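You operate a simulated robot arm through the tools that you are given. There is no shell and no other tool.

Carry out the task below with a simulated robot arm. There is one attempt and no reset: what you move stays moved.

## Task
Find the warmer resistor block with the tester and put it in RECHECK.
Fine: measure both blocks on the bench; tester back in its place and switched off.

It is judged by the outcome, as a careful person would: the job done as asked, and still so three seconds after it is handed in. It fails if anything else is knocked over, pushed out of place, dropped, spilled or broken.

## Robot
A 7-joint arm with a three-finger gripper, fixed in place. Base frame: the origin is at the foot of the arm, x ahead of it, y to its left, z up. Readings come in cm, degrees, newtons and seconds.
With the tool pointing down near the work surface it reaches from about 48 to 92 cm from the base axis. Its first joint turns from -166.0 to 166.0 degrees. Payload 2.69 kg.
Tool frame: the origin (TCP) lies between the finger pads and is the grasp point; the fingertips stand 2.9 cm ahead of it; z points along the fingers, y is the line along which they close. The gripper opens to 12 cm. The gripper's body begins 7.8 cm behind the TCP.
Orientation is that of the tool frame in the base frame, as [roll, pitch, yaw] about the fixed x, y, z axes, in that order (R = Rz(yaw) Ry(pitch) Rx(roll)). With the fingers straight down and closing along the base's y, the tool's x points along the base's -x, its y along +y and its z along -z.

## Interface
- The arm moves only by the tool move_arm. Its argument "deltas" is a list of rows, each a list of 3 entries, a list of its own where there are three numbers: the shift along the tool's x, y, z in m, then the turn, a rotation vector about the tool's x, y, z in degrees, then the finger opening in m, from 0 to 0.12. In form: [[[x, y, z], [wx, wy, wz], jaw], ...]. A call has 1 to 20 rows; each row shifts and turns the commanded pose from where the row before left it, along the tool's axes as they then stand. Each row takes 0.2 s and may step no farther than 5 cm and 8.6 degrees from the row before; otherwise, or with a gripper value out of range, the whole call is refused. Where a pose cannot be reached the arm comes as near as it can. A force on the tool above 40 N (or 10 N above the force at the start of the call, whichever is more), or a blocked arm, ends the call early, and 0.2 s more pass. Each finger halts on what it meets, pressing with about 25 N; the grip force reading is that of the motor and also rises with nothing between the fingers. The clock runs only during rows and for 0.2 s after the last one: add rows that do not move to give the fingers time. It gives the time, the measured TCP pose, the force on the tool (base axes), the opening and the grip force at its end, in the units of the frame above (readings bear some noise), with the torque about the TCP (base axes, N m) and any sound that the robot's microphone picked up, and new pictures: "show" is both (left out), scene, wrist or none.
- Cameras (640 x 400 px; columns grow to the right, rows downward): "scene" is fixed at [21.98, 50.14, 129.35]; the picture's right is [-0.76, -0.65, 0.00], its down [-0.27, 0.32, -0.91] and it looks along [0.59, -0.69, -0.41] (base axes); focal length 343 px, centre (320, 200). "wrist" rides on the gripper at [6.3, 0, -10.4] in the tool frame; the picture's right is [0.01, 1.00, 0.00], its down [-0.83, 0.00, -0.56] and it looks along [-0.56, 0.00, 0.83] (tool axes); focal length 275 px, centre (320, 200). There is no depth. A picture from a camera that has moved, and an enlarged one, comes with that camera's place and axes in the base frame and with its lens.
- raise_lower(by): slides the trunk up (or, below 0, down) by that many cm; the arm rides with it, the base frame stays. It gives what a move gives, with no picture.
- zoom(camera, box): a new picture of the part [left, top, right, bottom] of that camera's present view, enlarged. No time passes.
- hand_in(): hands the job in; it is judged then, once.

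Places have to be worked out from the pictures, the camera data and where the tool is seen. Open the gripper and draw the arm clear of the work before you hand the job in, unless the task says otherwise.

The tools are called by a JSON object that holds its "api" and its "payload". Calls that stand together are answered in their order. move_arm: Moves the arm, as the interface text tells. Its arguments: {"type":"object","properties":{"deltas":{"type":"array"},"show":{"type":"string","enum":["both","scene","wrist","none"]}},"required":["deltas"]} The other tools are called the same way: raise_lower (by) slides the trunk up or down; zoom (camera, box) takes an enlarged picture of a part of a camera's view; hand_in () hands the job in.

At the start:

```text
time: 0.0
position: [51.97, -15.5, 100.46]
orientation: [180.0, 0.1, 179.9]
ft_force: [0.5, -0.6, -0.8]
wrist_torque: [-0.01, -0.02, -0.01]
width: 12.0
grasp_force: 0.0
trunk travel left (down, up): [-57.5, 3.8]
```

scene: 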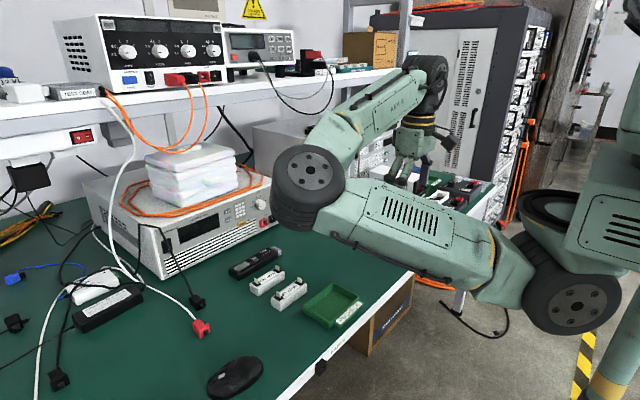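
wrist: 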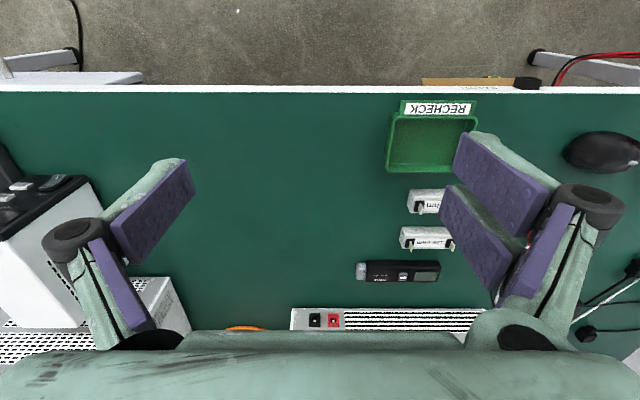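

The pictures show a green tray labelled RECHECK, two white blocks and a black tester on the bench. I zoom in on them first.

{"api": "zoom", "payload": {"camera": "scene", "box": [200, 220, 380, 340]}}

{"api": "zoom", "payload": {"camera": "wrist", "box": [340, 90, 500, 290]}}

```text
3.33 times, centred on (290, 280) of scene
camera zoom: at [21.98, 50.14, 129.35], right [-0.76, -0.65, 0.0], down [-0.27, 0.32, -0.91], along [0.59, -0.69, -0.41], focal length 1142 px, centre (420, -67)
```

zoom: 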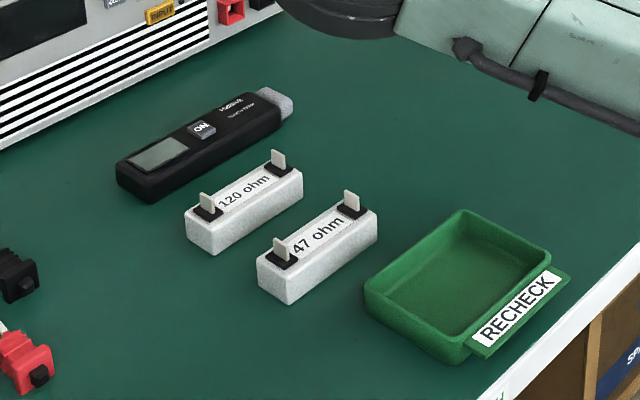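

```text
2.00 times, centred on (420, 190) of wrist
camera zoom: at [45.65, -15.6, 110.83], right [0.0, 1.0, 0.0], down [0.83, 0.0, 0.56], along [0.56, 0.0, -0.83], focal length 551 px, centre (120, 220)
```

zoom: 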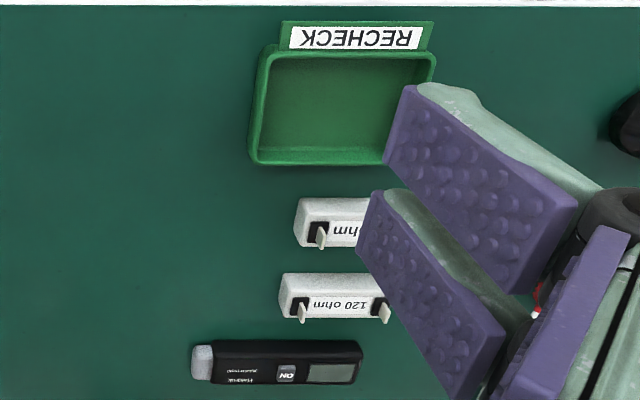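

Triangulating, the bench top lies at about z 71–72. The tray is near (62, 0), the 47 ohm block near (72, 4), the 120 ohm block near (79.5, 4.5) and the tester near (88, 0.5), with its tip toward -y. I move over the area high up and turn the tool so it can later grip the tester across its width, with the camera on the display side.

{"api": "move_arm", "payload": {"deltas": [[[-0.04, 0.022, 0.008], [0, 0, 0], 0.12], [[-0.04, 0.022, 0.008], [0, 0, 0], 0.12], [[-0.04, 0.022, 0.008], [0, 0, 0], 0.12], [[-0.04, 0.022, 0.008], [0, 0, 0], 0.12], [[-0.04, 0.022, 0.008], [0, 0, 0], 0.12], [[-0.04, 0.022, 0.008], [0, 0, 0], 0.12], [[-0.04, 0.022, 0.008], [0, 0, 0], 0.12], [[0, 0, 0], [0, 0, 8.18], 0.12], [[0, 0, 0], [0, 0, 8.18], 0.12], [[0, 0, 0], [0, 0, 8.18], 0.12], [[0, 0, 0], [0, 0, 8.18], 0.12], [[0, 0, 0], [0, 0, 8.18], 0.12], [[0, 0, 0], [0, 0, 8.18], 0.12], [[0, 0, 0], [0, 0, 8.18], 0.12], [[0, 0, 0], [0, 0, 8.18], 0.12], [[0, 0, 0], [0, 0, 8.18], 0.12], [[0, 0, 0], [0, 0, 8.18], 0.12], [[0, 0, 0], [0, 0, 8.18], 0.12]]}}

```text
time: 3.8
position: [80.08, -0.19, 94.87]
orientation: [179.8, 0.1, 89.8]
ft_force: [0.2, -0.4, 0.9]
wrist_torque: [0.01, -0.01, 0.02]
width: 12.02
grasp_force: 0.0
trunk travel left (down, up): [-57.5, 3.8]
camera wrist: at [80.02, 6.09, 105.36], right [1.0, 0.0, 0.0], down [0.0, -0.83, 0.56], along [0.0, -0.56, -0.83], focal length 275 px, centre (320, 200)
```

scene: 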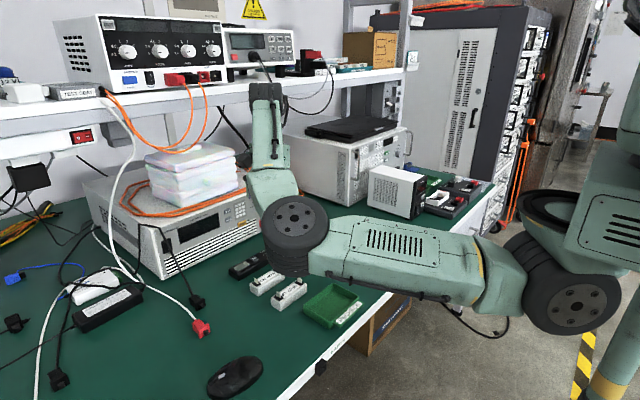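
wrist: 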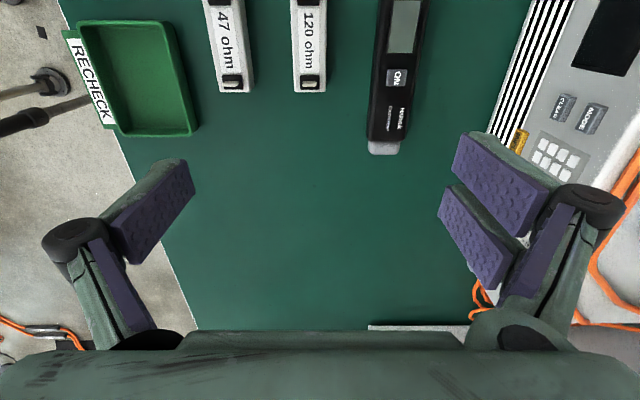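

The blocks and the tester run along y as expected. I shift +y to get them whole into the wrist view.

{"api": "move_arm", "payload": {"deltas": [[[0.05, 0, 0], [0, 0, 0], 0.12], [[0.05, 0, 0], [0, 0, 0], 0.12], [[0.04, 0, 0], [0, 0, 0], 0.12]], "show": "wrist"}}

{"api": "zoom", "payload": {"camera": "wrist", "box": [180, 20, 460, 240]}}

```text
time: 4.6
position: [79.92, 13.69, 95.06]
orientation: [179.8, 0.1, 89.9]
ft_force: [0.5, 0.8, -0.2]
wrist_torque: [0.0, 0.02, -0.01]
width: 11.98
grasp_force: 0.2
trunk travel left (down, up): [-57.5, 3.8]
camera wrist: at [79.87, 20.03, 105.45], right [1.0, 0.0, 0.0], down [0.0, -0.83, 0.56], along [0.0, -0.56, -0.83], focal length 275 px, centre (320, 200)
```

wrist: 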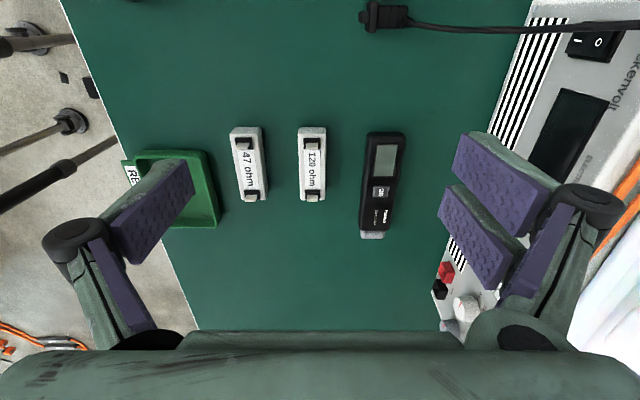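

```text
1.82 times, centred on (320, 130) of wrist
camera zoom: at [79.87, 20.03, 105.45], right [1.0, 0.0, 0.0], down [0.0, -0.83, 0.56], along [0.0, -0.56, -0.83], focal length 500 px, centre (320, 327)
```

zoom: 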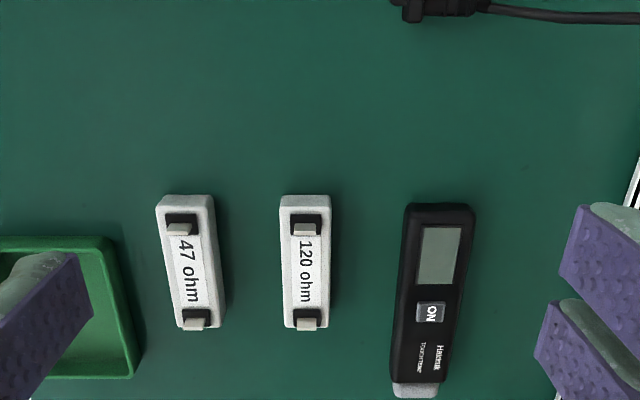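

The tester runs along y from about -8.3 to 8.5 at x≈88, and its ON button is near (88.0, 0.4). I close the fingers and come down to well above the button so I can check alignment before pressing.

{"api": "move_arm", "payload": {"deltas": [[[-0.0333, 0.0202, 0], [0, 0, 0], 0.0], [[-0.0333, 0.0202, 0], [0, 0, 0], 0.0], [[-0.0333, 0.0202, 0], [0, 0, 0], 0.0], [[-0.0333, 0.0202, 0], [0, 0, 0], 0.0], [[0, 0, 0.03], [0, 0, 0], 0.0], [[0, 0, 0.03], [0, 0, 0], 0.0], [[0, 0, 0.03], [0, 0, 0], 0.0], [[0, 0, 0], [0, 0, 0], 0.0]]}}

{"api": "zoom", "payload": {"camera": "wrist", "box": [240, 20, 400, 240]}}

```text
time: 6.4
position: [88.17, 0.63, 85.93]
orientation: [179.8, 0.0, 89.9]
ft_force: [0.3, 0.0, -0.6]
wrist_torque: [0.04, 0.02, 0.02]
width: 0.0
grasp_force: 16.6
trunk travel left (down, up): [-57.5, 3.8]
camera wrist: at [88.12, 6.98, 96.3], right [1.0, 0.0, 0.0], down [0.0, -0.83, 0.56], along [0.0, -0.56, -0.83], focal length 275 px, centre (320, 200)
```

scene: 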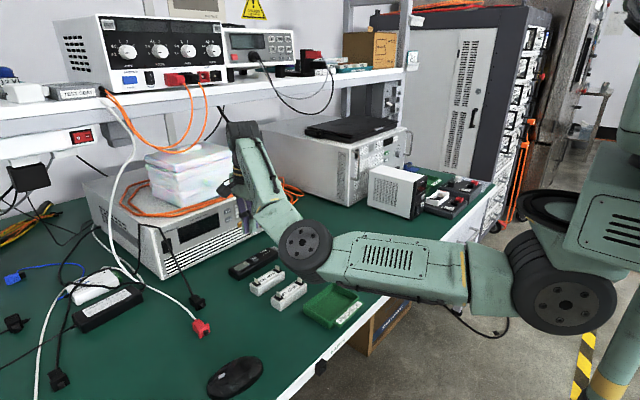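
wrist: 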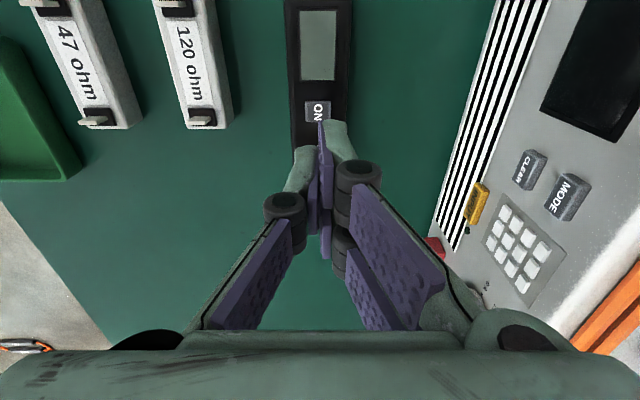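

```text
1.82 times, centred on (320, 130) of wrist
camera zoom: at [88.12, 6.98, 96.3], right [1.0, 0.0, 0.0], down [0.0, -0.83, 0.56], along [0.0, -0.56, -0.83], focal length 500 px, centre (320, 327)
```

zoom: 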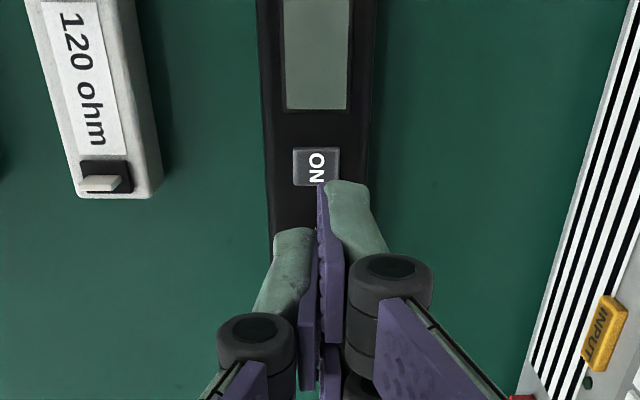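

The fingertips are lined up with the ON button, which I put at (87.95, 0.6). I descend to just above it and then in small steps, watching the force.

{"api": "move_arm", "payload": {"deltas": [[[0, -0.002, 0.03], [0, 0, 0], 0.0], [[0, 0, 0.03], [0, 0, 0], 0.0]], "show": "wrist"}}

{"api": "zoom", "payload": {"camera": "wrist", "box": [240, 20, 400, 240]}}

{"api": "zoom", "payload": {"camera": "scene", "box": [210, 200, 330, 300]}}

```text
time: 7.0
position: [87.89, 0.53, 79.83]
orientation: [179.8, 0.0, 90.0]
ft_force: [-0.5, 0.9, 0.3]
wrist_torque: [0.01, -0.01, 0.02]
width: 0.0
grasp_force: 24.7
trunk travel left (down, up): [-57.5, 3.8]
camera wrist: at [87.88, 6.74, 90.28], right [1.0, 0.0, 0.0], down [0.0, -0.83, 0.56], along [0.0, -0.56, -0.83], focal length 275 px, centre (320, 200)
```

wrist: 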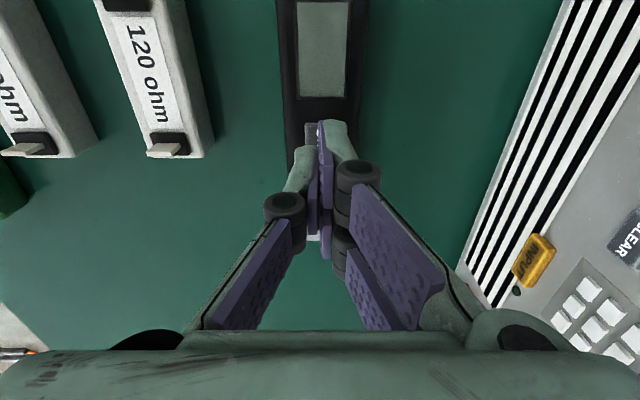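

```text
1.82 times, centred on (320, 130) of wrist
camera zoom: at [87.88, 6.74, 90.28], right [1.0, 0.0, 0.0], down [0.0, -0.83, 0.56], along [0.0, -0.56, -0.83], focal length 500 px, centre (320, 327)
```

zoom: 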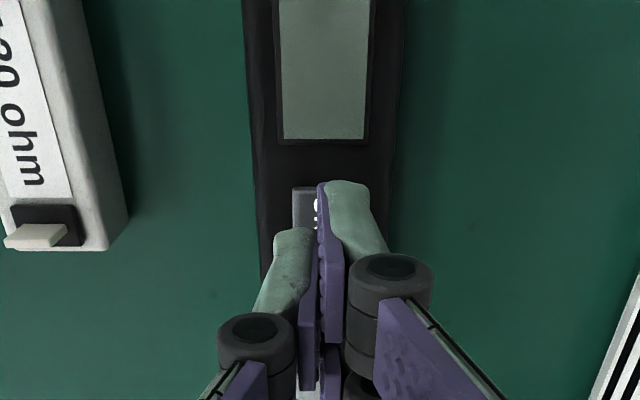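

```text
4.00 times, centred on (270, 250) of scene
camera zoom: at [21.98, 50.14, 129.35], right [-0.76, -0.65, 0.0], down [-0.27, 0.32, -0.91], along [0.59, -0.69, -0.41], focal length 1370 px, centre (520, 0)
```

zoom: 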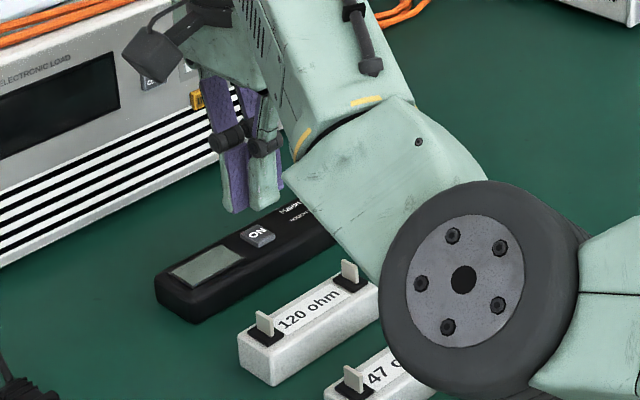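

The tips are still about 2–3 cm above the button. I continue down in 4 mm steps.

{"api": "move_arm", "payload": {"deltas": [[[0, 0, 0.004], [0, 0, 0], 0.0], [[0, 0, 0.004], [0, 0, 0], 0.0], [[0, 0, 0.004], [0, 0, 0], 0.0], [[0, 0, 0], [0, 0, 0], 0.0]], "show": "both"}}

{"api": "zoom", "payload": {"camera": "wrist", "box": [240, 20, 400, 240]}}

{"api": "zoom", "payload": {"camera": "scene", "box": [210, 200, 330, 300]}}

```text
time: 8.0
position: [87.87, 0.55, 78.67]
orientation: [179.8, 0.0, 89.8]
ft_force: [0.3, 0.2, 0.8]
wrist_torque: [-0.04, 0.01, 0.0]
width: 0.01
grasp_force: 24.8
trunk travel left (down, up): [-57.5, 3.8]
camera wrist: at [87.9, 6.75, 89.14], right [1.0, 0.0, 0.0], down [0.0, -0.83, 0.56], along [0.0, -0.56, -0.83], focal length 275 px, centre (320, 200)
```

scene: 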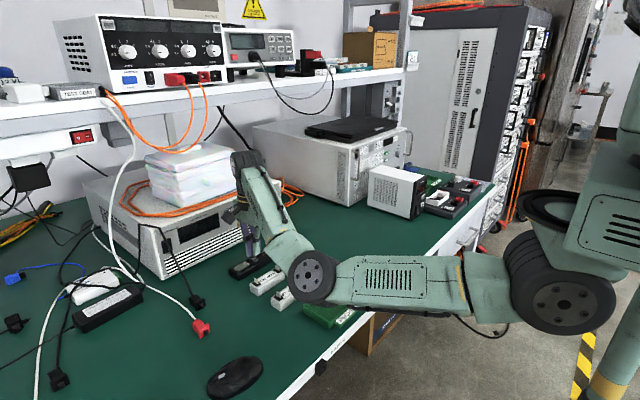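
wrist: 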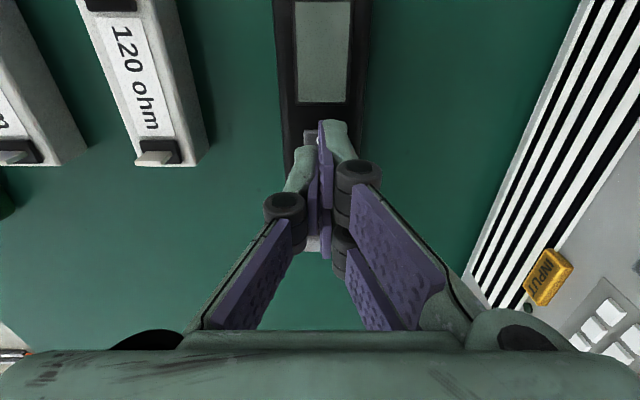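

```text
1.82 times, centred on (320, 130) of wrist
camera zoom: at [87.9, 6.75, 89.14], right [1.0, 0.0, 0.0], down [0.0, -0.83, 0.56], along [0.0, -0.56, -0.83], focal length 500 px, centre (320, 327)
```

zoom: 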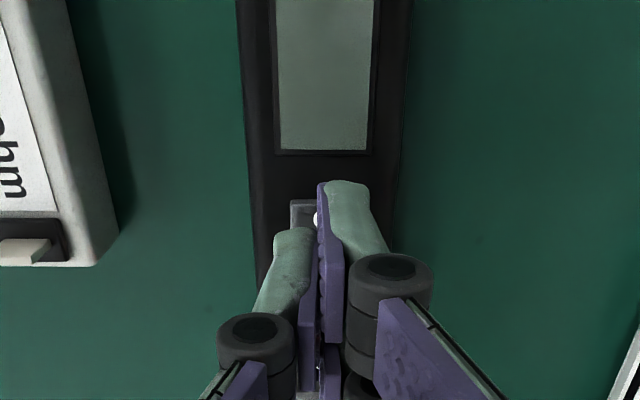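

```text
4.00 times, centred on (270, 250) of scene
camera zoom: at [21.98, 50.14, 129.35], right [-0.76, -0.65, 0.0], down [-0.27, 0.32, -0.91], along [0.59, -0.69, -0.41], focal length 1370 px, centre (520, 0)
```

zoom: 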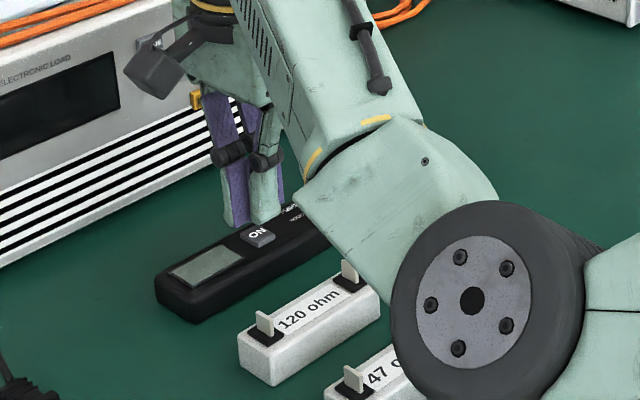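

There is no contact yet and the tips are about 1 cm above the button. I also want to see how close the elbow is to the tray and blocks, so I look at the arm in the scene camera before going lower.

{"api": "zoom", "payload": {"camera": "scene", "box": [220, 140, 640, 400]}}

{"api": "zoom", "payload": {"camera": "scene", "box": [230, 230, 390, 330]}}

```text
1.52 times, centred on (430, 270) of scene
camera zoom: at [21.98, 50.14, 129.35], right [-0.76, -0.65, 0.0], down [-0.27, 0.32, -0.91], along [0.59, -0.69, -0.41], focal length 522 px, centre (152, 93)
```

zoom: 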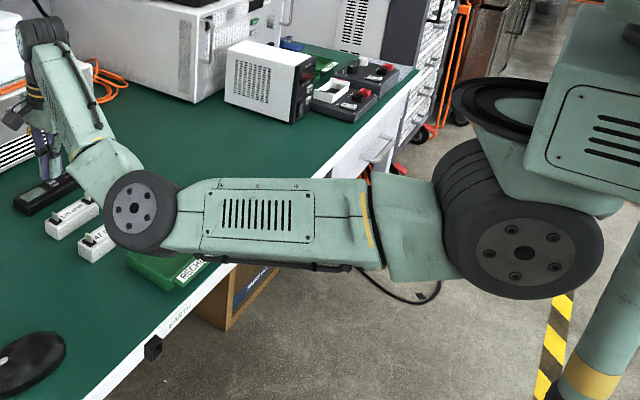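

```text
4.00 times, centred on (310, 280) of scene
camera zoom: at [21.98, 50.14, 129.35], right [-0.76, -0.65, 0.0], down [-0.27, 0.32, -0.91], along [0.59, -0.69, -0.41], focal length 1370 px, centre (360, -120)
```

zoom: 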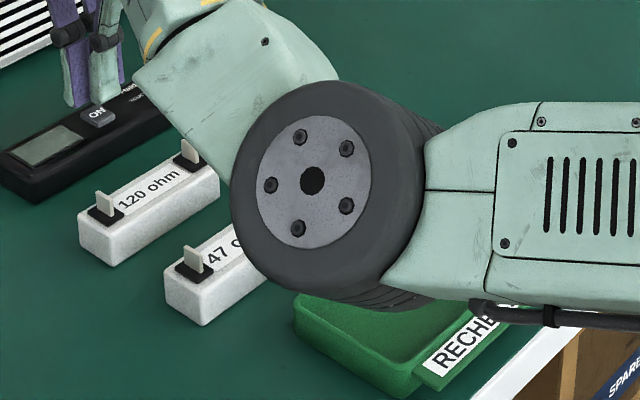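

The elbow hangs close above the tray, so I need its true height. A known trunk shift moves the whole arm rigidly, so I raise the trunk by 3.8 cm and measure the elbow's parallax.

{"api": "raise_lower", "payload": {"by": 3.8}}

{"api": "zoom", "payload": {"camera": "scene", "box": [230, 230, 390, 330]}}

{"api": "zoom", "payload": {"camera": "scene", "box": [220, 140, 640, 400]}}

```text
time: 8.8
position: [87.96, 0.46, 82.41]
orientation: [179.9, 0.0, 90.0]
ft_force: [0.3, -0.6, -0.3]
wrist_torque: [0.0, 0.05, -0.03]
width: 0.0
grasp_force: 25.6
trunk travel left (down, up): [-61.3, 0.0]
```

```text
4.00 times, centred on (310, 280) of scene
camera zoom: at [21.98, 50.14, 129.35], right [-0.76, -0.65, 0.0], down [-0.27, 0.32, -0.91], along [0.59, -0.69, -0.41], focal length 1370 px, centre (360, -120)
```

zoom: 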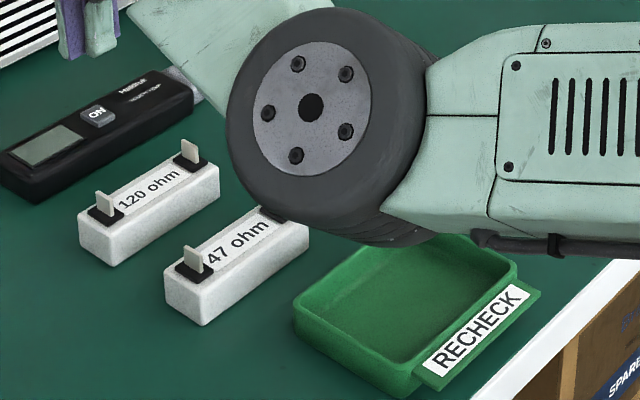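

```text
1.52 times, centred on (430, 270) of scene
camera zoom: at [21.98, 50.14, 129.35], right [-0.76, -0.65, 0.0], down [-0.27, 0.32, -0.91], along [0.59, -0.69, -0.41], focal length 522 px, centre (152, 93)
```

zoom: 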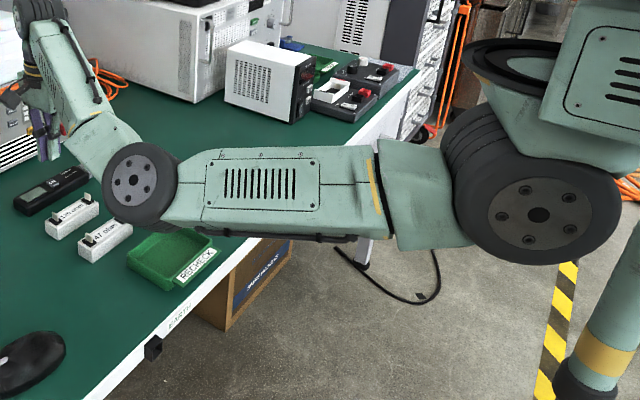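

From the parallax the elbow's side face is at about (55, 15, 97), swung sideways, and its lowest part is well over 10 cm above the tray. Leaving the trunk up is safe, so I go down onto the button in small steps.

{"api": "move_arm", "payload": {"deltas": [[[0.001, 0, 0.02], [0, 0, 0], 0.0], [[0, 0, 0.015], [0, 0, 0], 0.0], [[0, 0, 0.003], [0, 0, 0], 0.0], [[0, 0, 0.003], [0, 0, 0], 0.0], [[0, 0, 0], [0, 0, 0], 0.0]], "show": "wrist"}}

{"api": "zoom", "payload": {"camera": "scene", "box": [210, 200, 330, 300]}}

```text
time: 10.0
position: [88.04, 0.62, 78.34]
orientation: [179.8, 0.1, 89.9]
ft_force: [-0.6, 1.3, 0.2]
wrist_torque: [0.01, -0.06, -0.02]
width: 0.0
grasp_force: 24.8
trunk travel left (down, up): [-61.3, 0.0]
camera wrist: at [87.94, 6.89, 88.9], right [1.0, 0.0, 0.0], down [0.0, -0.83, 0.56], along [0.0, -0.56, -0.83], focal length 275 px, centre (320, 200)
```

wrist: 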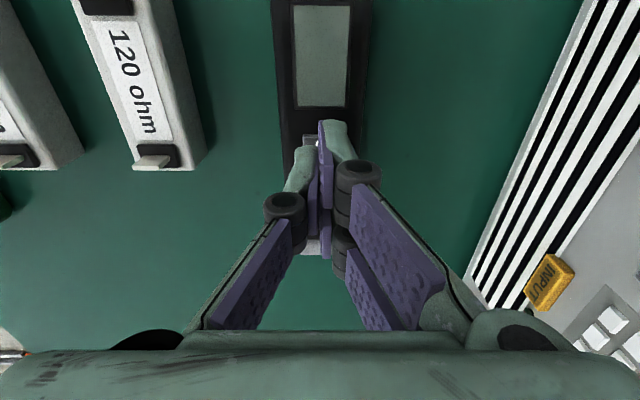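

```text
4.00 times, centred on (270, 250) of scene
camera zoom: at [21.98, 50.14, 129.35], right [-0.76, -0.65, 0.0], down [-0.27, 0.32, -0.91], along [0.59, -0.69, -0.41], focal length 1370 px, centre (520, 0)
```

zoom: 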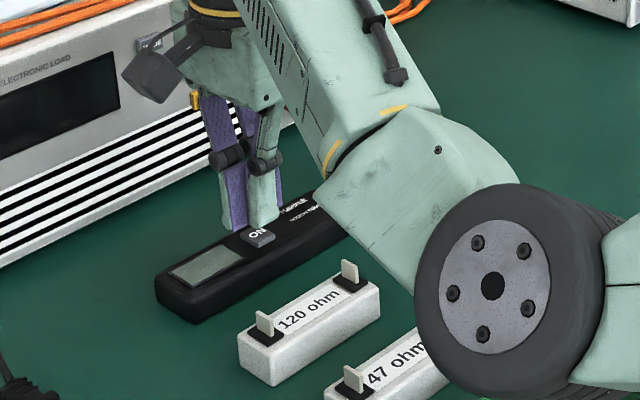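

There is still a small gap between the tips and the button. I go on in 3 mm steps.

{"api": "move_arm", "payload": {"deltas": [[[0, 0, 0.003], [0, 0, 0], 0.0], [[0, 0, 0.003], [0, 0, 0], 0.0], [[0, 0, 0], [0, 0, 0], 0.0]], "show": "wrist"}}

{"api": "zoom", "payload": {"camera": "scene", "box": [230, 230, 290, 280]}}

```text
time: 10.8
position: [87.97, 0.56, 77.85]
orientation: [179.8, 0.1, 90.1]
ft_force: [-0.1, 0.3, 0.9]
wrist_torque: [0.0, -0.02, 0.01]
width: 0.0
grasp_force: 24.4
trunk travel left (down, up): [-61.3, 0.0]
camera wrist: at [87.94, 6.93, 88.3], right [1.0, 0.0, 0.0], down [0.0, -0.83, 0.56], along [0.0, -0.56, -0.83], focal length 275 px, centre (320, 200)
```

wrist: 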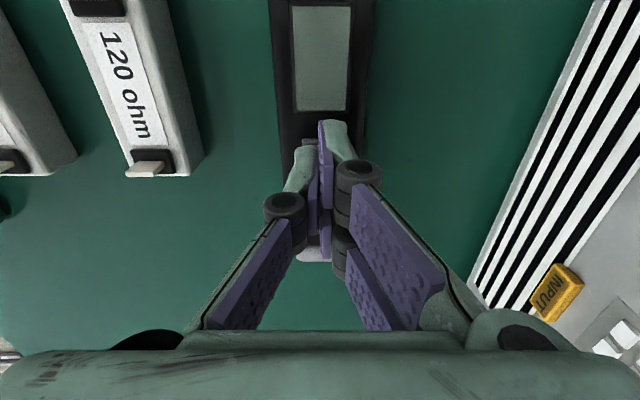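

```text
8.00 times, centred on (260, 255) of scene
camera zoom: at [21.98, 50.14, 129.35], right [-0.76, -0.65, 0.0], down [-0.27, 0.32, -0.91], along [0.59, -0.69, -0.41], focal length 2741 px, centre (800, -240)
```

zoom: 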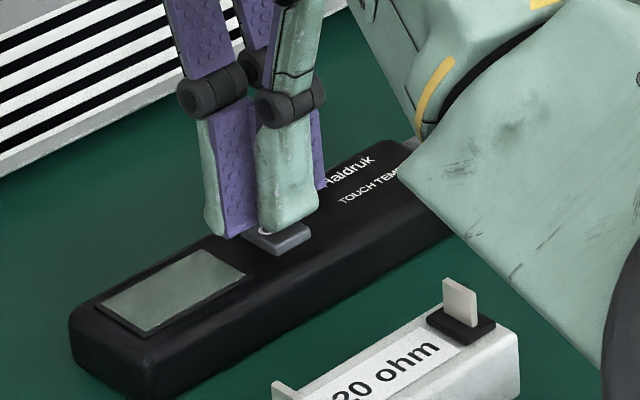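

The body reads "TOUCH TEMP", so it needs contact with the blocks. The tips hover just over the button, so I press a little further.

{"api": "move_arm", "payload": {"deltas": [[[0, 0, 0.003], [0, 0, 0], 0.0], [[0, 0, 0], [0, 0, 0], 0.0]], "show": "wrist"}}

{"api": "zoom", "payload": {"camera": "scene", "box": [230, 230, 290, 280]}}

```text
time: 11.4
position: [87.96, 0.55, 77.57]
orientation: [179.9, 0.0, 89.8]
ft_force: [0.0, 0.2, -1.0]
wrist_torque: [0.0, -0.03, 0.0]
width: 0.01
grasp_force: 24.8
trunk travel left (down, up): [-61.3, 0.0]
camera wrist: at [87.96, 6.91, 88.0], right [1.0, 0.0, 0.0], down [0.0, -0.83, 0.56], along [0.0, -0.56, -0.83], focal length 275 px, centre (320, 200)
```

wrist: 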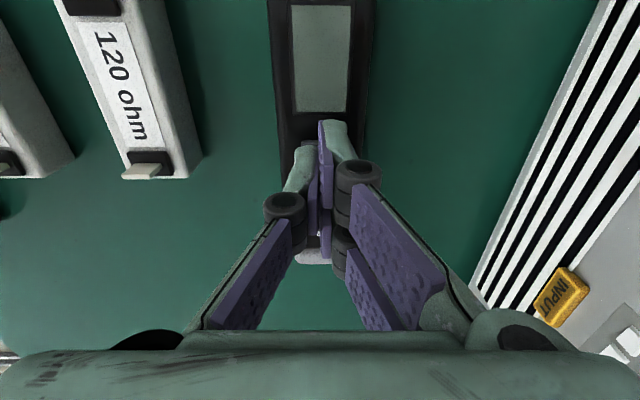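

```text
8.00 times, centred on (260, 255) of scene
camera zoom: at [21.98, 50.14, 129.35], right [-0.76, -0.65, 0.0], down [-0.27, 0.32, -0.91], along [0.59, -0.69, -0.41], focal length 2741 px, centre (800, -240)
```

zoom: 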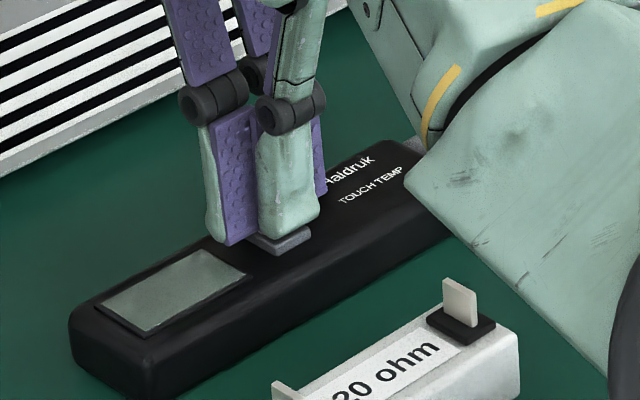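

No contact force yet. I continue with 2 mm steps.

{"api": "move_arm", "payload": {"deltas": [[[0, 0, 0.002], [0, 0, 0], 0.0], [[0, 0, 0.002], [0, 0, 0], 0.0]], "show": "wrist"}}

{"api": "zoom", "payload": {"camera": "wrist", "box": [260, 0, 380, 150]}}

```text
time: 12.0
position: [87.83, 0.6, 77.13]
orientation: [179.8, 0.0, 90.0]
ft_force: [2.0, 0.3, 3.2]
wrist_torque: [0.0, -0.01, 0.02]
width: 0.63
grasp_force: 24.9
trunk travel left (down, up): [-61.3, 0.0]
heard: click
camera wrist: at [87.9, 6.85, 87.62], right [1.0, 0.0, 0.0], down [0.0, -0.83, 0.56], along [0.01, -0.56, -0.83], focal length 275 px, centre (320, 200)
```

wrist: 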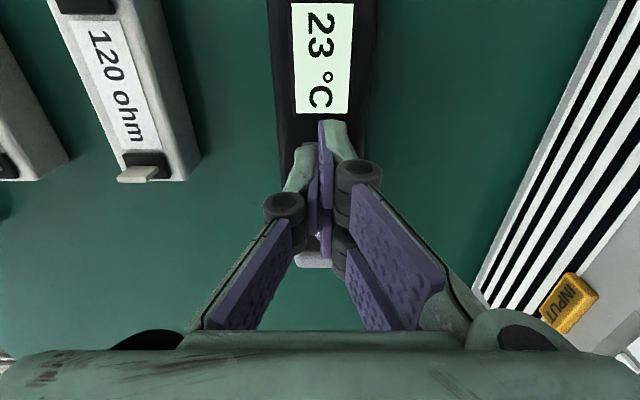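

```text
2.67 times, centred on (320, 75) of wrist
camera zoom: at [87.9, 6.85, 87.62], right [1.0, 0.0, 0.0], down [0.0, -0.83, 0.56], along [0.01, -0.56, -0.83], focal length 734 px, centre (320, 533)
```

zoom: 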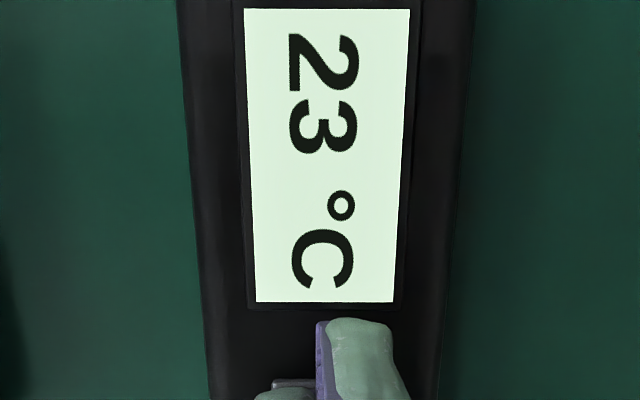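

The tester clicked on and shows 23 °C. I lift off, open the fingers, move to y≈-2.5 (between button and tip), and hover above it to check alignment.

{"api": "move_arm", "payload": {"deltas": [[[0, 0, -0.02], [0, 0, 0], 0.0], [[0, 0, -0.03], [0, 0, 0], 0.0], [[-0.03, 0, 0], [0, 0, 0], 0.08], [[0, 0, 0], [0, 0, 0], 0.08], [[0, 0, 0], [0, 0, 0], 0.08], [[0, 0, 0], [0, 0, 0], 0.08], [[0, 0, 0], [0, 0, 0], 0.08]]}}

```text
time: 13.6
position: [87.99, -2.41, 82.0]
orientation: [179.8, 0.0, 90.1]
ft_force: [0.1, -0.1, -0.3]
wrist_torque: [-0.01, 0.05, 0.02]
width: 8.01
grasp_force: 0.1
trunk travel left (down, up): [-61.3, 0.0]
camera wrist: at [88.01, 3.85, 92.47], right [1.0, 0.0, 0.0], down [0.0, -0.83, 0.56], along [0.0, -0.56, -0.83], focal length 275 px, centre (320, 200)
```

scene: 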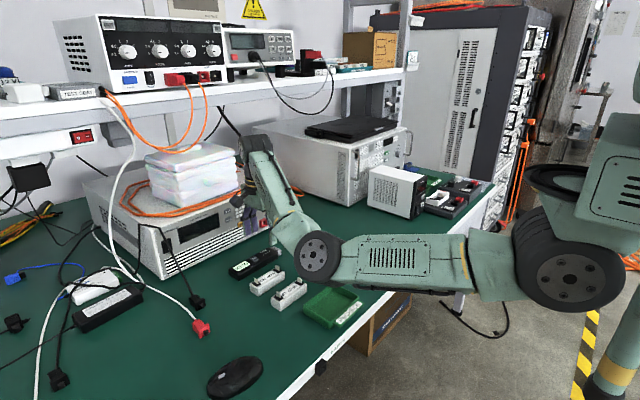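
wrist: 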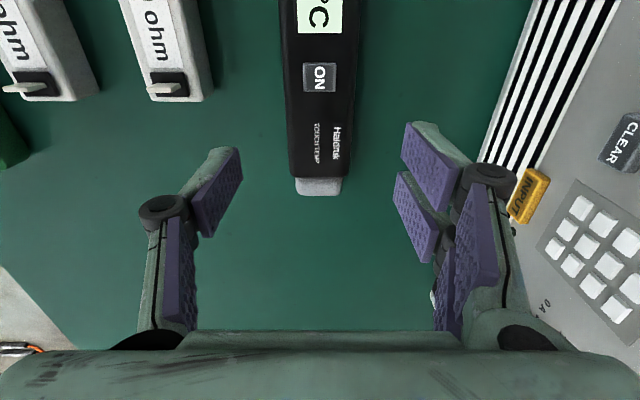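

The tester is centred between the open fingers. I descend along its sides toward the bench, slowing near the end.

{"api": "move_arm", "payload": {"deltas": [[[0, 0, 0.02], [0, 0, 0], 0.08], [[0, 0, 0.02], [0, 0, 0], 0.08], [[0, 0, 0.015], [0, 0, 0], 0.08], [[0, 0, 0.005], [0, 0, 0], 0.08], [[0, 0, 0.003], [0, 0, 0], 0.08], [[0, 0, 0], [0, 0, 0], 0.08]]}}

{"api": "zoom", "payload": {"camera": "scene", "box": [230, 230, 290, 280]}}

```text
time: 15.0
position: [87.85, -2.46, 75.83]
orientation: [179.9, 0.1, 89.8]
ft_force: [-0.4, -0.2, 0.4]
wrist_torque: [-0.01, -0.02, 0.02]
width: 8.0
grasp_force: 0.0
trunk travel left (down, up): [-61.3, 0.0]
camera wrist: at [87.91, 3.89, 86.29], right [1.0, 0.0, 0.0], down [0.0, -0.83, 0.56], along [0.0, -0.56, -0.83], focal length 275 px, centre (320, 200)
```

scene: 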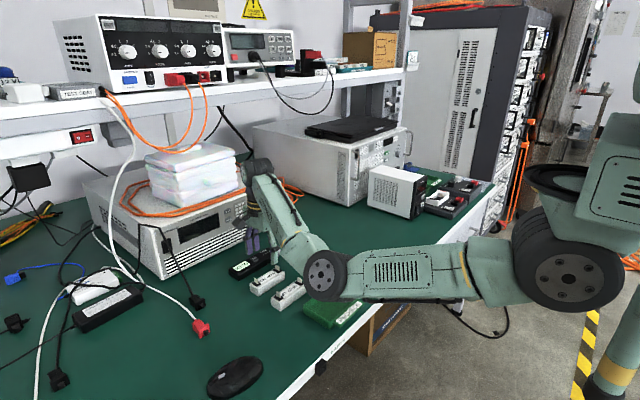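
wrist: 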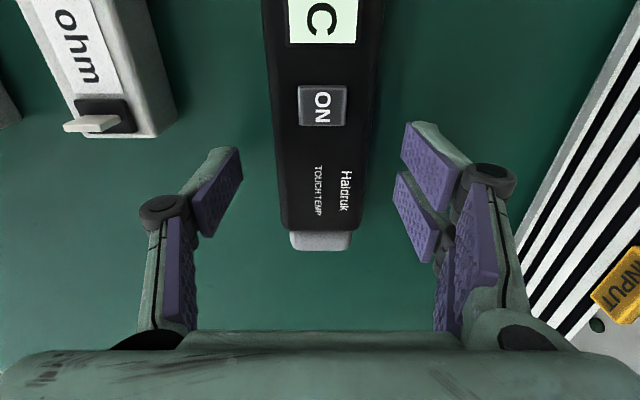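

```text
8.00 times, centred on (260, 255) of scene
camera zoom: at [21.98, 50.14, 129.35], right [-0.76, -0.65, 0.0], down [-0.27, 0.32, -0.91], along [0.59, -0.69, -0.41], focal length 2741 px, centre (800, -240)
```

zoom: 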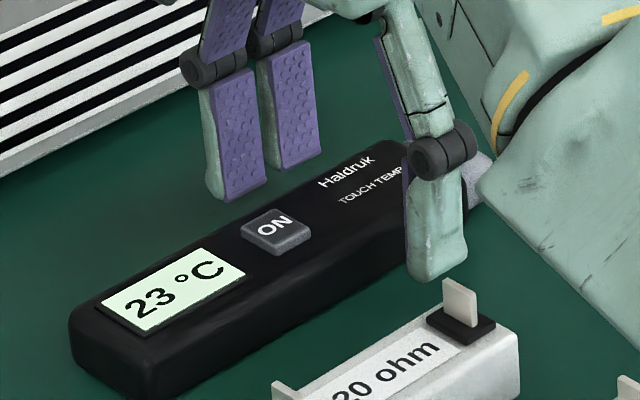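

The fingers straddle the tester with clearance. I feel gently for the bench in 2–3 mm steps.

{"api": "move_arm", "payload": {"deltas": [[[0, 0, 0.003], [0, 0, 0], 0.08], [[0, 0, 0.003], [0, 0, 0], 0.08], [[0, 0, 0], [0, 0, 0], 0.08]], "show": "none"}}

{"api": "zoom", "payload": {"camera": "scene", "box": [230, 230, 290, 280]}}

```text
time: 15.8
position: [87.93, -2.37, 75.21]
orientation: [179.8, 0.0, 89.9]
ft_force: [0.4, 0.2, 0.7]
wrist_torque: [0.01, 0.01, 0.0]
width: 8.0
grasp_force: 0.0
trunk travel left (down, up): [-61.3, 0.0]
```

```text
8.00 times, centred on (260, 255) of scene
camera zoom: at [21.98, 50.14, 129.35], right [-0.76, -0.65, 0.0], down [-0.27, 0.32, -0.91], along [0.59, -0.69, -0.41], focal length 2741 px, centre (800, -240)
```

zoom: 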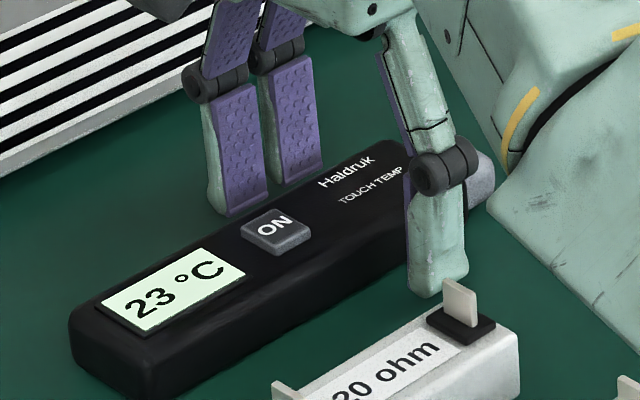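

Still no contact at tip z≈72.3. I take two more 2 mm steps.

{"api": "move_arm", "payload": {"deltas": [[[0, 0, 0.002], [0, 0, 0], 0.08], [[0, 0, 0.002], [0, 0, 0], 0.08], [[0, 0, 0], [0, 0, 0], 0.08]], "show": "none"}}

```text
time: 16.6
position: [87.92, -2.38, 74.91]
orientation: [179.9, 0.0, 90.0]
ft_force: [0.5, 0.4, -0.3]
wrist_torque: [0.0, 0.01, 0.01]
width: 8.0
grasp_force: 0.1
trunk travel left (down, up): [-61.3, 0.0]
```

Still free at tip z≈72.0, so I take two more small steps.

{"api": "move_arm", "payload": {"deltas": [[[0, 0, 0.002], [0, 0, 0], 0.08], [[0, 0, 0.002], [0, 0, 0], 0.08], [[0, 0, 0], [0, 0, 0], 0.08]], "show": "none"}}

{"api": "zoom", "payload": {"camera": "scene", "box": [230, 230, 290, 280]}}

```text
time: 17.4
position: [87.84, -2.32, 74.48]
orientation: [179.8, 0.0, 89.9]
ft_force: [0.4, 0.1, -0.2]
wrist_torque: [0.03, -0.02, 0.0]
width: 8.01
grasp_force: 0.1
trunk travel left (down, up): [-61.3, 0.0]
```

```text
8.00 times, centred on (260, 255) of scene
camera zoom: at [21.98, 50.14, 129.35], right [-0.76, -0.65, 0.0], down [-0.27, 0.32, -0.91], along [0.59, -0.69, -0.41], focal length 2741 px, centre (800, -240)
```

zoom: 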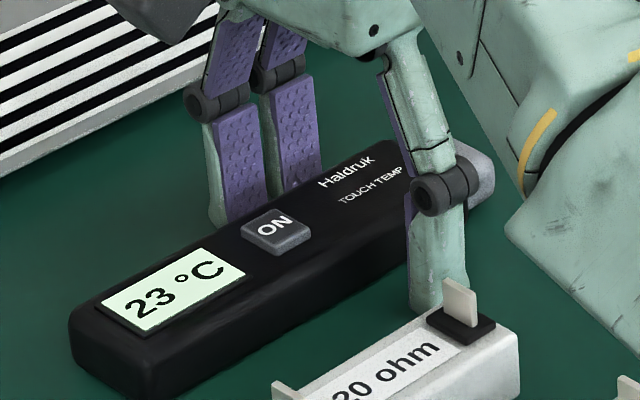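

The fingertips are low enough, at about 71.6 and still free. I close gently on the tester here, noting this pose (87.9, -2.4, 74.5) as its home.

{"api": "move_arm", "payload": {"deltas": [[[0, 0, 0], [0, 0, 0], 0.06], [[0, 0, 0], [0, 0, 0], 0.05], [[0, 0, 0], [0, 0, 0], 0.04], [[0, 0, 0], [0, 0, 0], 0.02], [[0, 0, 0], [0, 0, 0], 0.02], [[0, 0, 0], [0, 0, 0], 0.02], [[0, 0, 0], [0, 0, 0], 0.02]]}}

{"api": "zoom", "payload": {"camera": "scene", "box": [230, 230, 290, 280]}}

```text
time: 19.0
position: [87.78, -2.29, 74.85]
orientation: [179.7, 0.0, 89.9]
ft_force: [-9.2, -0.6, 25.6]
wrist_torque: [0.05, 1.0, 0.03]
width: 4.56
grasp_force: 24.9
trunk travel left (down, up): [-61.3, 0.0]
camera wrist: at [87.72, 3.93, 85.26], right [1.0, 0.0, 0.01], down [0.0, -0.83, 0.56], along [0.01, -0.56, -0.83], focal length 275 px, centre (320, 200)
```

scene: 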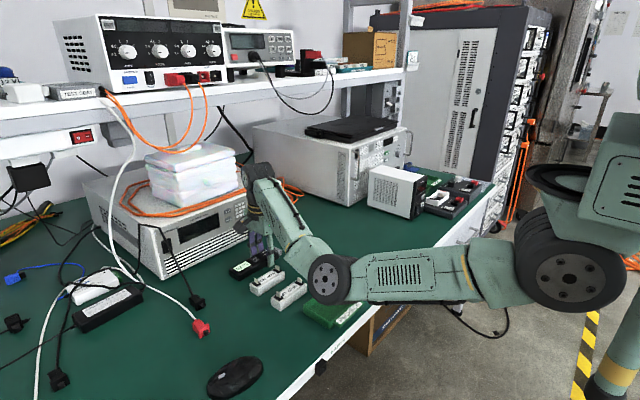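
wrist: 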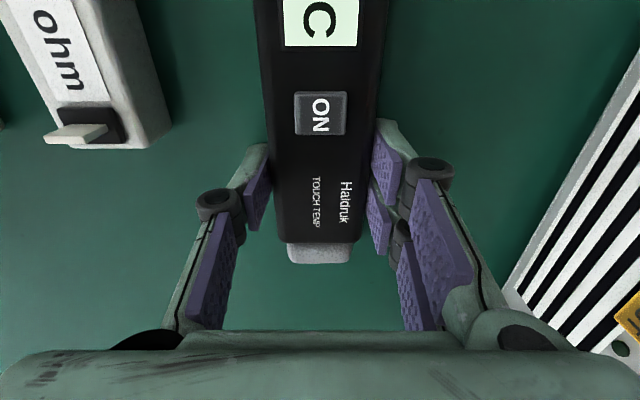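

```text
8.00 times, centred on (260, 255) of scene
camera zoom: at [21.98, 50.14, 129.35], right [-0.76, -0.65, 0.0], down [-0.27, 0.32, -0.91], along [0.59, -0.69, -0.41], focal length 2741 px, centre (800, -240)
```

zoom: 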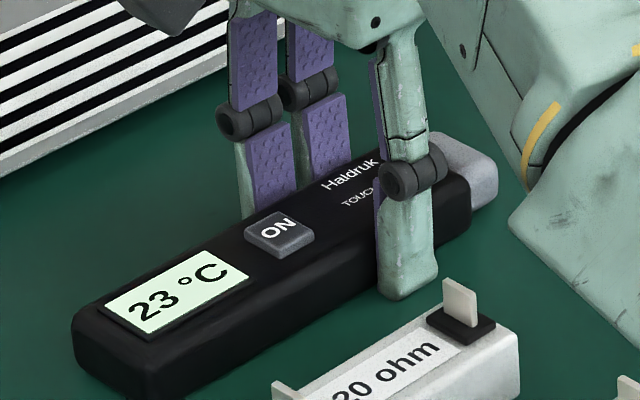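

The grip holds at 4.56 cm. The upward force shows the fingertips touched the bench as they closed, putting it at about 72. I lift straight up by a few cm and check the hold.

{"api": "move_arm", "payload": {"deltas": [[[0, 0, -0.005], [0, 0, 0], 0.02], [[0, 0, -0.015], [0, 0, 0], 0.02], [[0, 0, -0.03], [0, 0, 0], 0.02], [[0, 0, -0.03], [0, 0, 0], 0.02], [[0, 0, -0.02], [0, 0, 0], 0.02], [[0, 0, 0], [0, 0, 0], 0.02]]}}

{"api": "zoom", "payload": {"camera": "scene", "box": [210, 200, 330, 300]}}

```text
time: 20.4
position: [87.81, -2.44, 84.53]
orientation: [179.9, 0.0, 89.9]
ft_force: [0.1, -0.6, 0.5]
wrist_torque: [-0.02, 0.01, -0.02]
width: 2.02
grasp_force: 0.0
trunk travel left (down, up): [-61.3, 0.0]
camera wrist: at [87.9, 3.9, 94.97], right [1.0, 0.0, 0.0], down [0.0, -0.83, 0.56], along [0.0, -0.56, -0.83], focal length 275 px, centre (320, 200)
```

scene: 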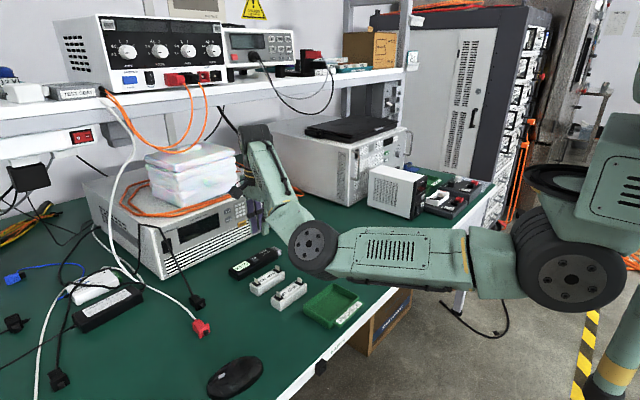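
wrist: 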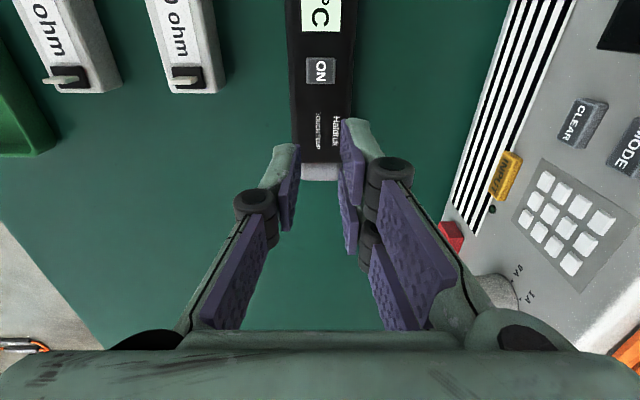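

```text
4.00 times, centred on (270, 250) of scene
camera zoom: at [21.98, 50.14, 129.35], right [-0.76, -0.65, 0.0], down [-0.27, 0.32, -0.91], along [0.59, -0.69, -0.41], focal length 1370 px, centre (520, 0)
```

zoom: 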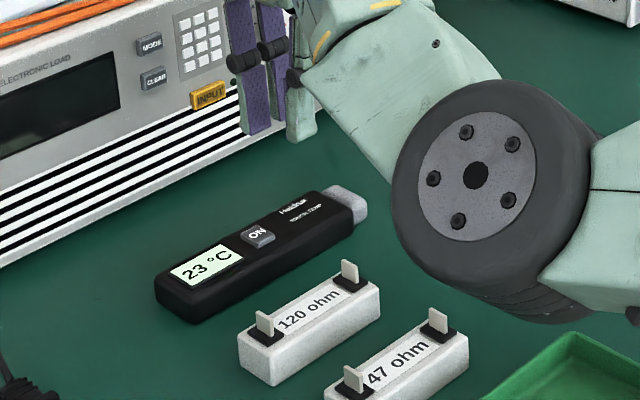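

The fingers were jammed on the bench, so they slipped off the tester. It still sits in place. I retry about 5 mm higher so the fingers can close fully on its sides.

{"api": "move_arm", "payload": {"deltas": [[[0, 0, 0], [0, 0, 0], 0.07], [[0, 0, 0], [0, 0, 0], 0.07], [[0, 0, 0], [0, 0, 0], 0.07], [[0, 0, 0.025], [0, 0, 0], 0.07], [[0, 0, 0.025], [0, 0, 0], 0.07], [[0, 0, 0.025], [0, 0, 0], 0.07], [[0, 0, 0.0155], [0, 0, 0], 0.07], [[0, 0, 0], [0, 0, 0], 0.07], [[0, 0, 0], [0, 0, 0], 0.05], [[0, 0, 0], [0, 0, 0], 0.045], [[0, 0, 0], [0, 0, 0], 0.04], [[0, 0, 0], [0, 0, 0], 0.035], [[0, 0, 0], [0, 0, 0], 0.02], [[0, 0, 0], [0, 0, 0], 0.02], [[0, 0, 0], [0, 0, 0], 0.02]], "show": "wrist"}}

{"api": "zoom", "payload": {"camera": "scene", "box": [230, 230, 290, 280]}}

```text
time: 23.6
position: [87.81, -2.19, 75.48]
orientation: [179.8, 0.0, 90.0]
ft_force: [-0.3, -0.7, 0.6]
wrist_torque: [-0.07, -0.03, 0.0]
width: 4.55
grasp_force: 25.1
trunk travel left (down, up): [-61.3, 0.0]
camera wrist: at [87.87, 4.03, 85.85], right [1.0, 0.0, 0.0], down [0.0, -0.83, 0.56], along [0.0, -0.56, -0.83], focal length 275 px, centre (320, 200)
```

wrist: 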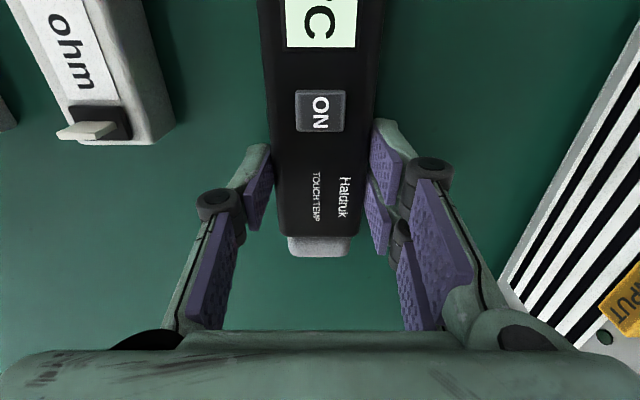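

```text
8.00 times, centred on (260, 255) of scene
camera zoom: at [21.98, 50.14, 129.35], right [-0.76, -0.65, 0.0], down [-0.27, 0.32, -0.91], along [0.59, -0.69, -0.41], focal length 2741 px, centre (800, -240)
```

zoom: 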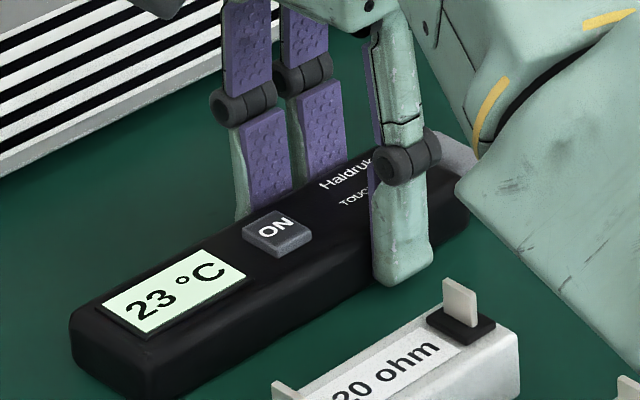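

The width is 4.55 cm again, this time with no bench force, so the grip is on the tester itself. I lift slowly by 1.5 cm and check.

{"api": "move_arm", "payload": {"deltas": [[[0, 0, -0.003], [0, 0, 0], 0.02], [[0, 0, -0.004], [0, 0, 0], 0.02], [[0, 0, -0.004], [0, 0, 0], 0.02], [[0, 0, -0.004], [0, 0, 0], 0.02], [[0, 0, 0], [0, 0, 0], 0.02]], "show": "wrist"}}

{"api": "zoom", "payload": {"camera": "scene", "box": [230, 230, 290, 280]}}

```text
time: 24.8
position: [87.88, -2.41, 76.84]
orientation: [179.8, 0.1, 89.9]
ft_force: [-0.2, -0.4, -1.0]
wrist_torque: [-0.04, -0.03, -0.02]
width: 4.54
grasp_force: 25.5
trunk travel left (down, up): [-61.3, 0.0]
camera wrist: at [87.91, 3.88, 87.24], right [1.0, 0.0, 0.0], down [0.0, -0.83, 0.56], along [0.0, -0.56, -0.83], focal length 275 px, centre (320, 200)
```

wrist: 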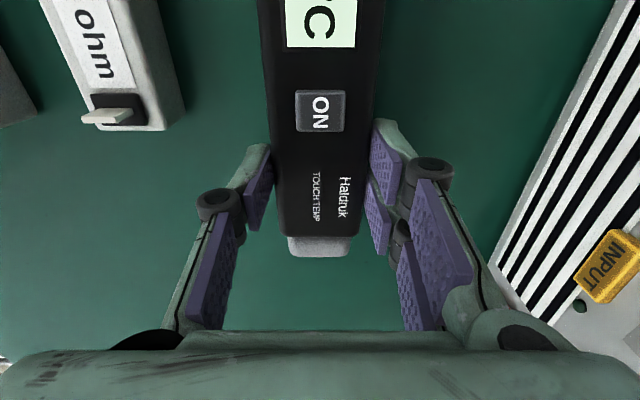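

```text
8.00 times, centred on (260, 255) of scene
camera zoom: at [21.98, 50.14, 129.35], right [-0.76, -0.65, 0.0], down [-0.27, 0.32, -0.91], along [0.59, -0.69, -0.41], focal length 2741 px, centre (800, -240)
```

zoom: 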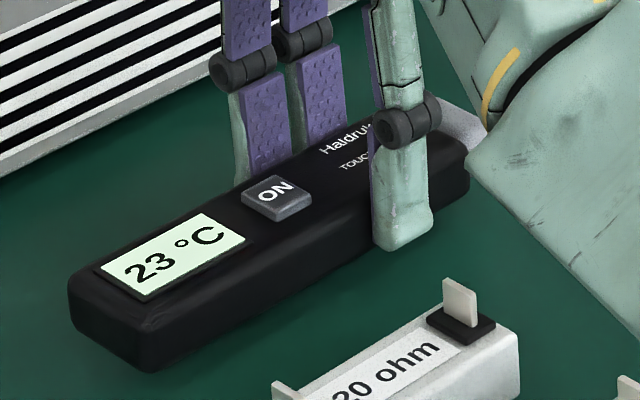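

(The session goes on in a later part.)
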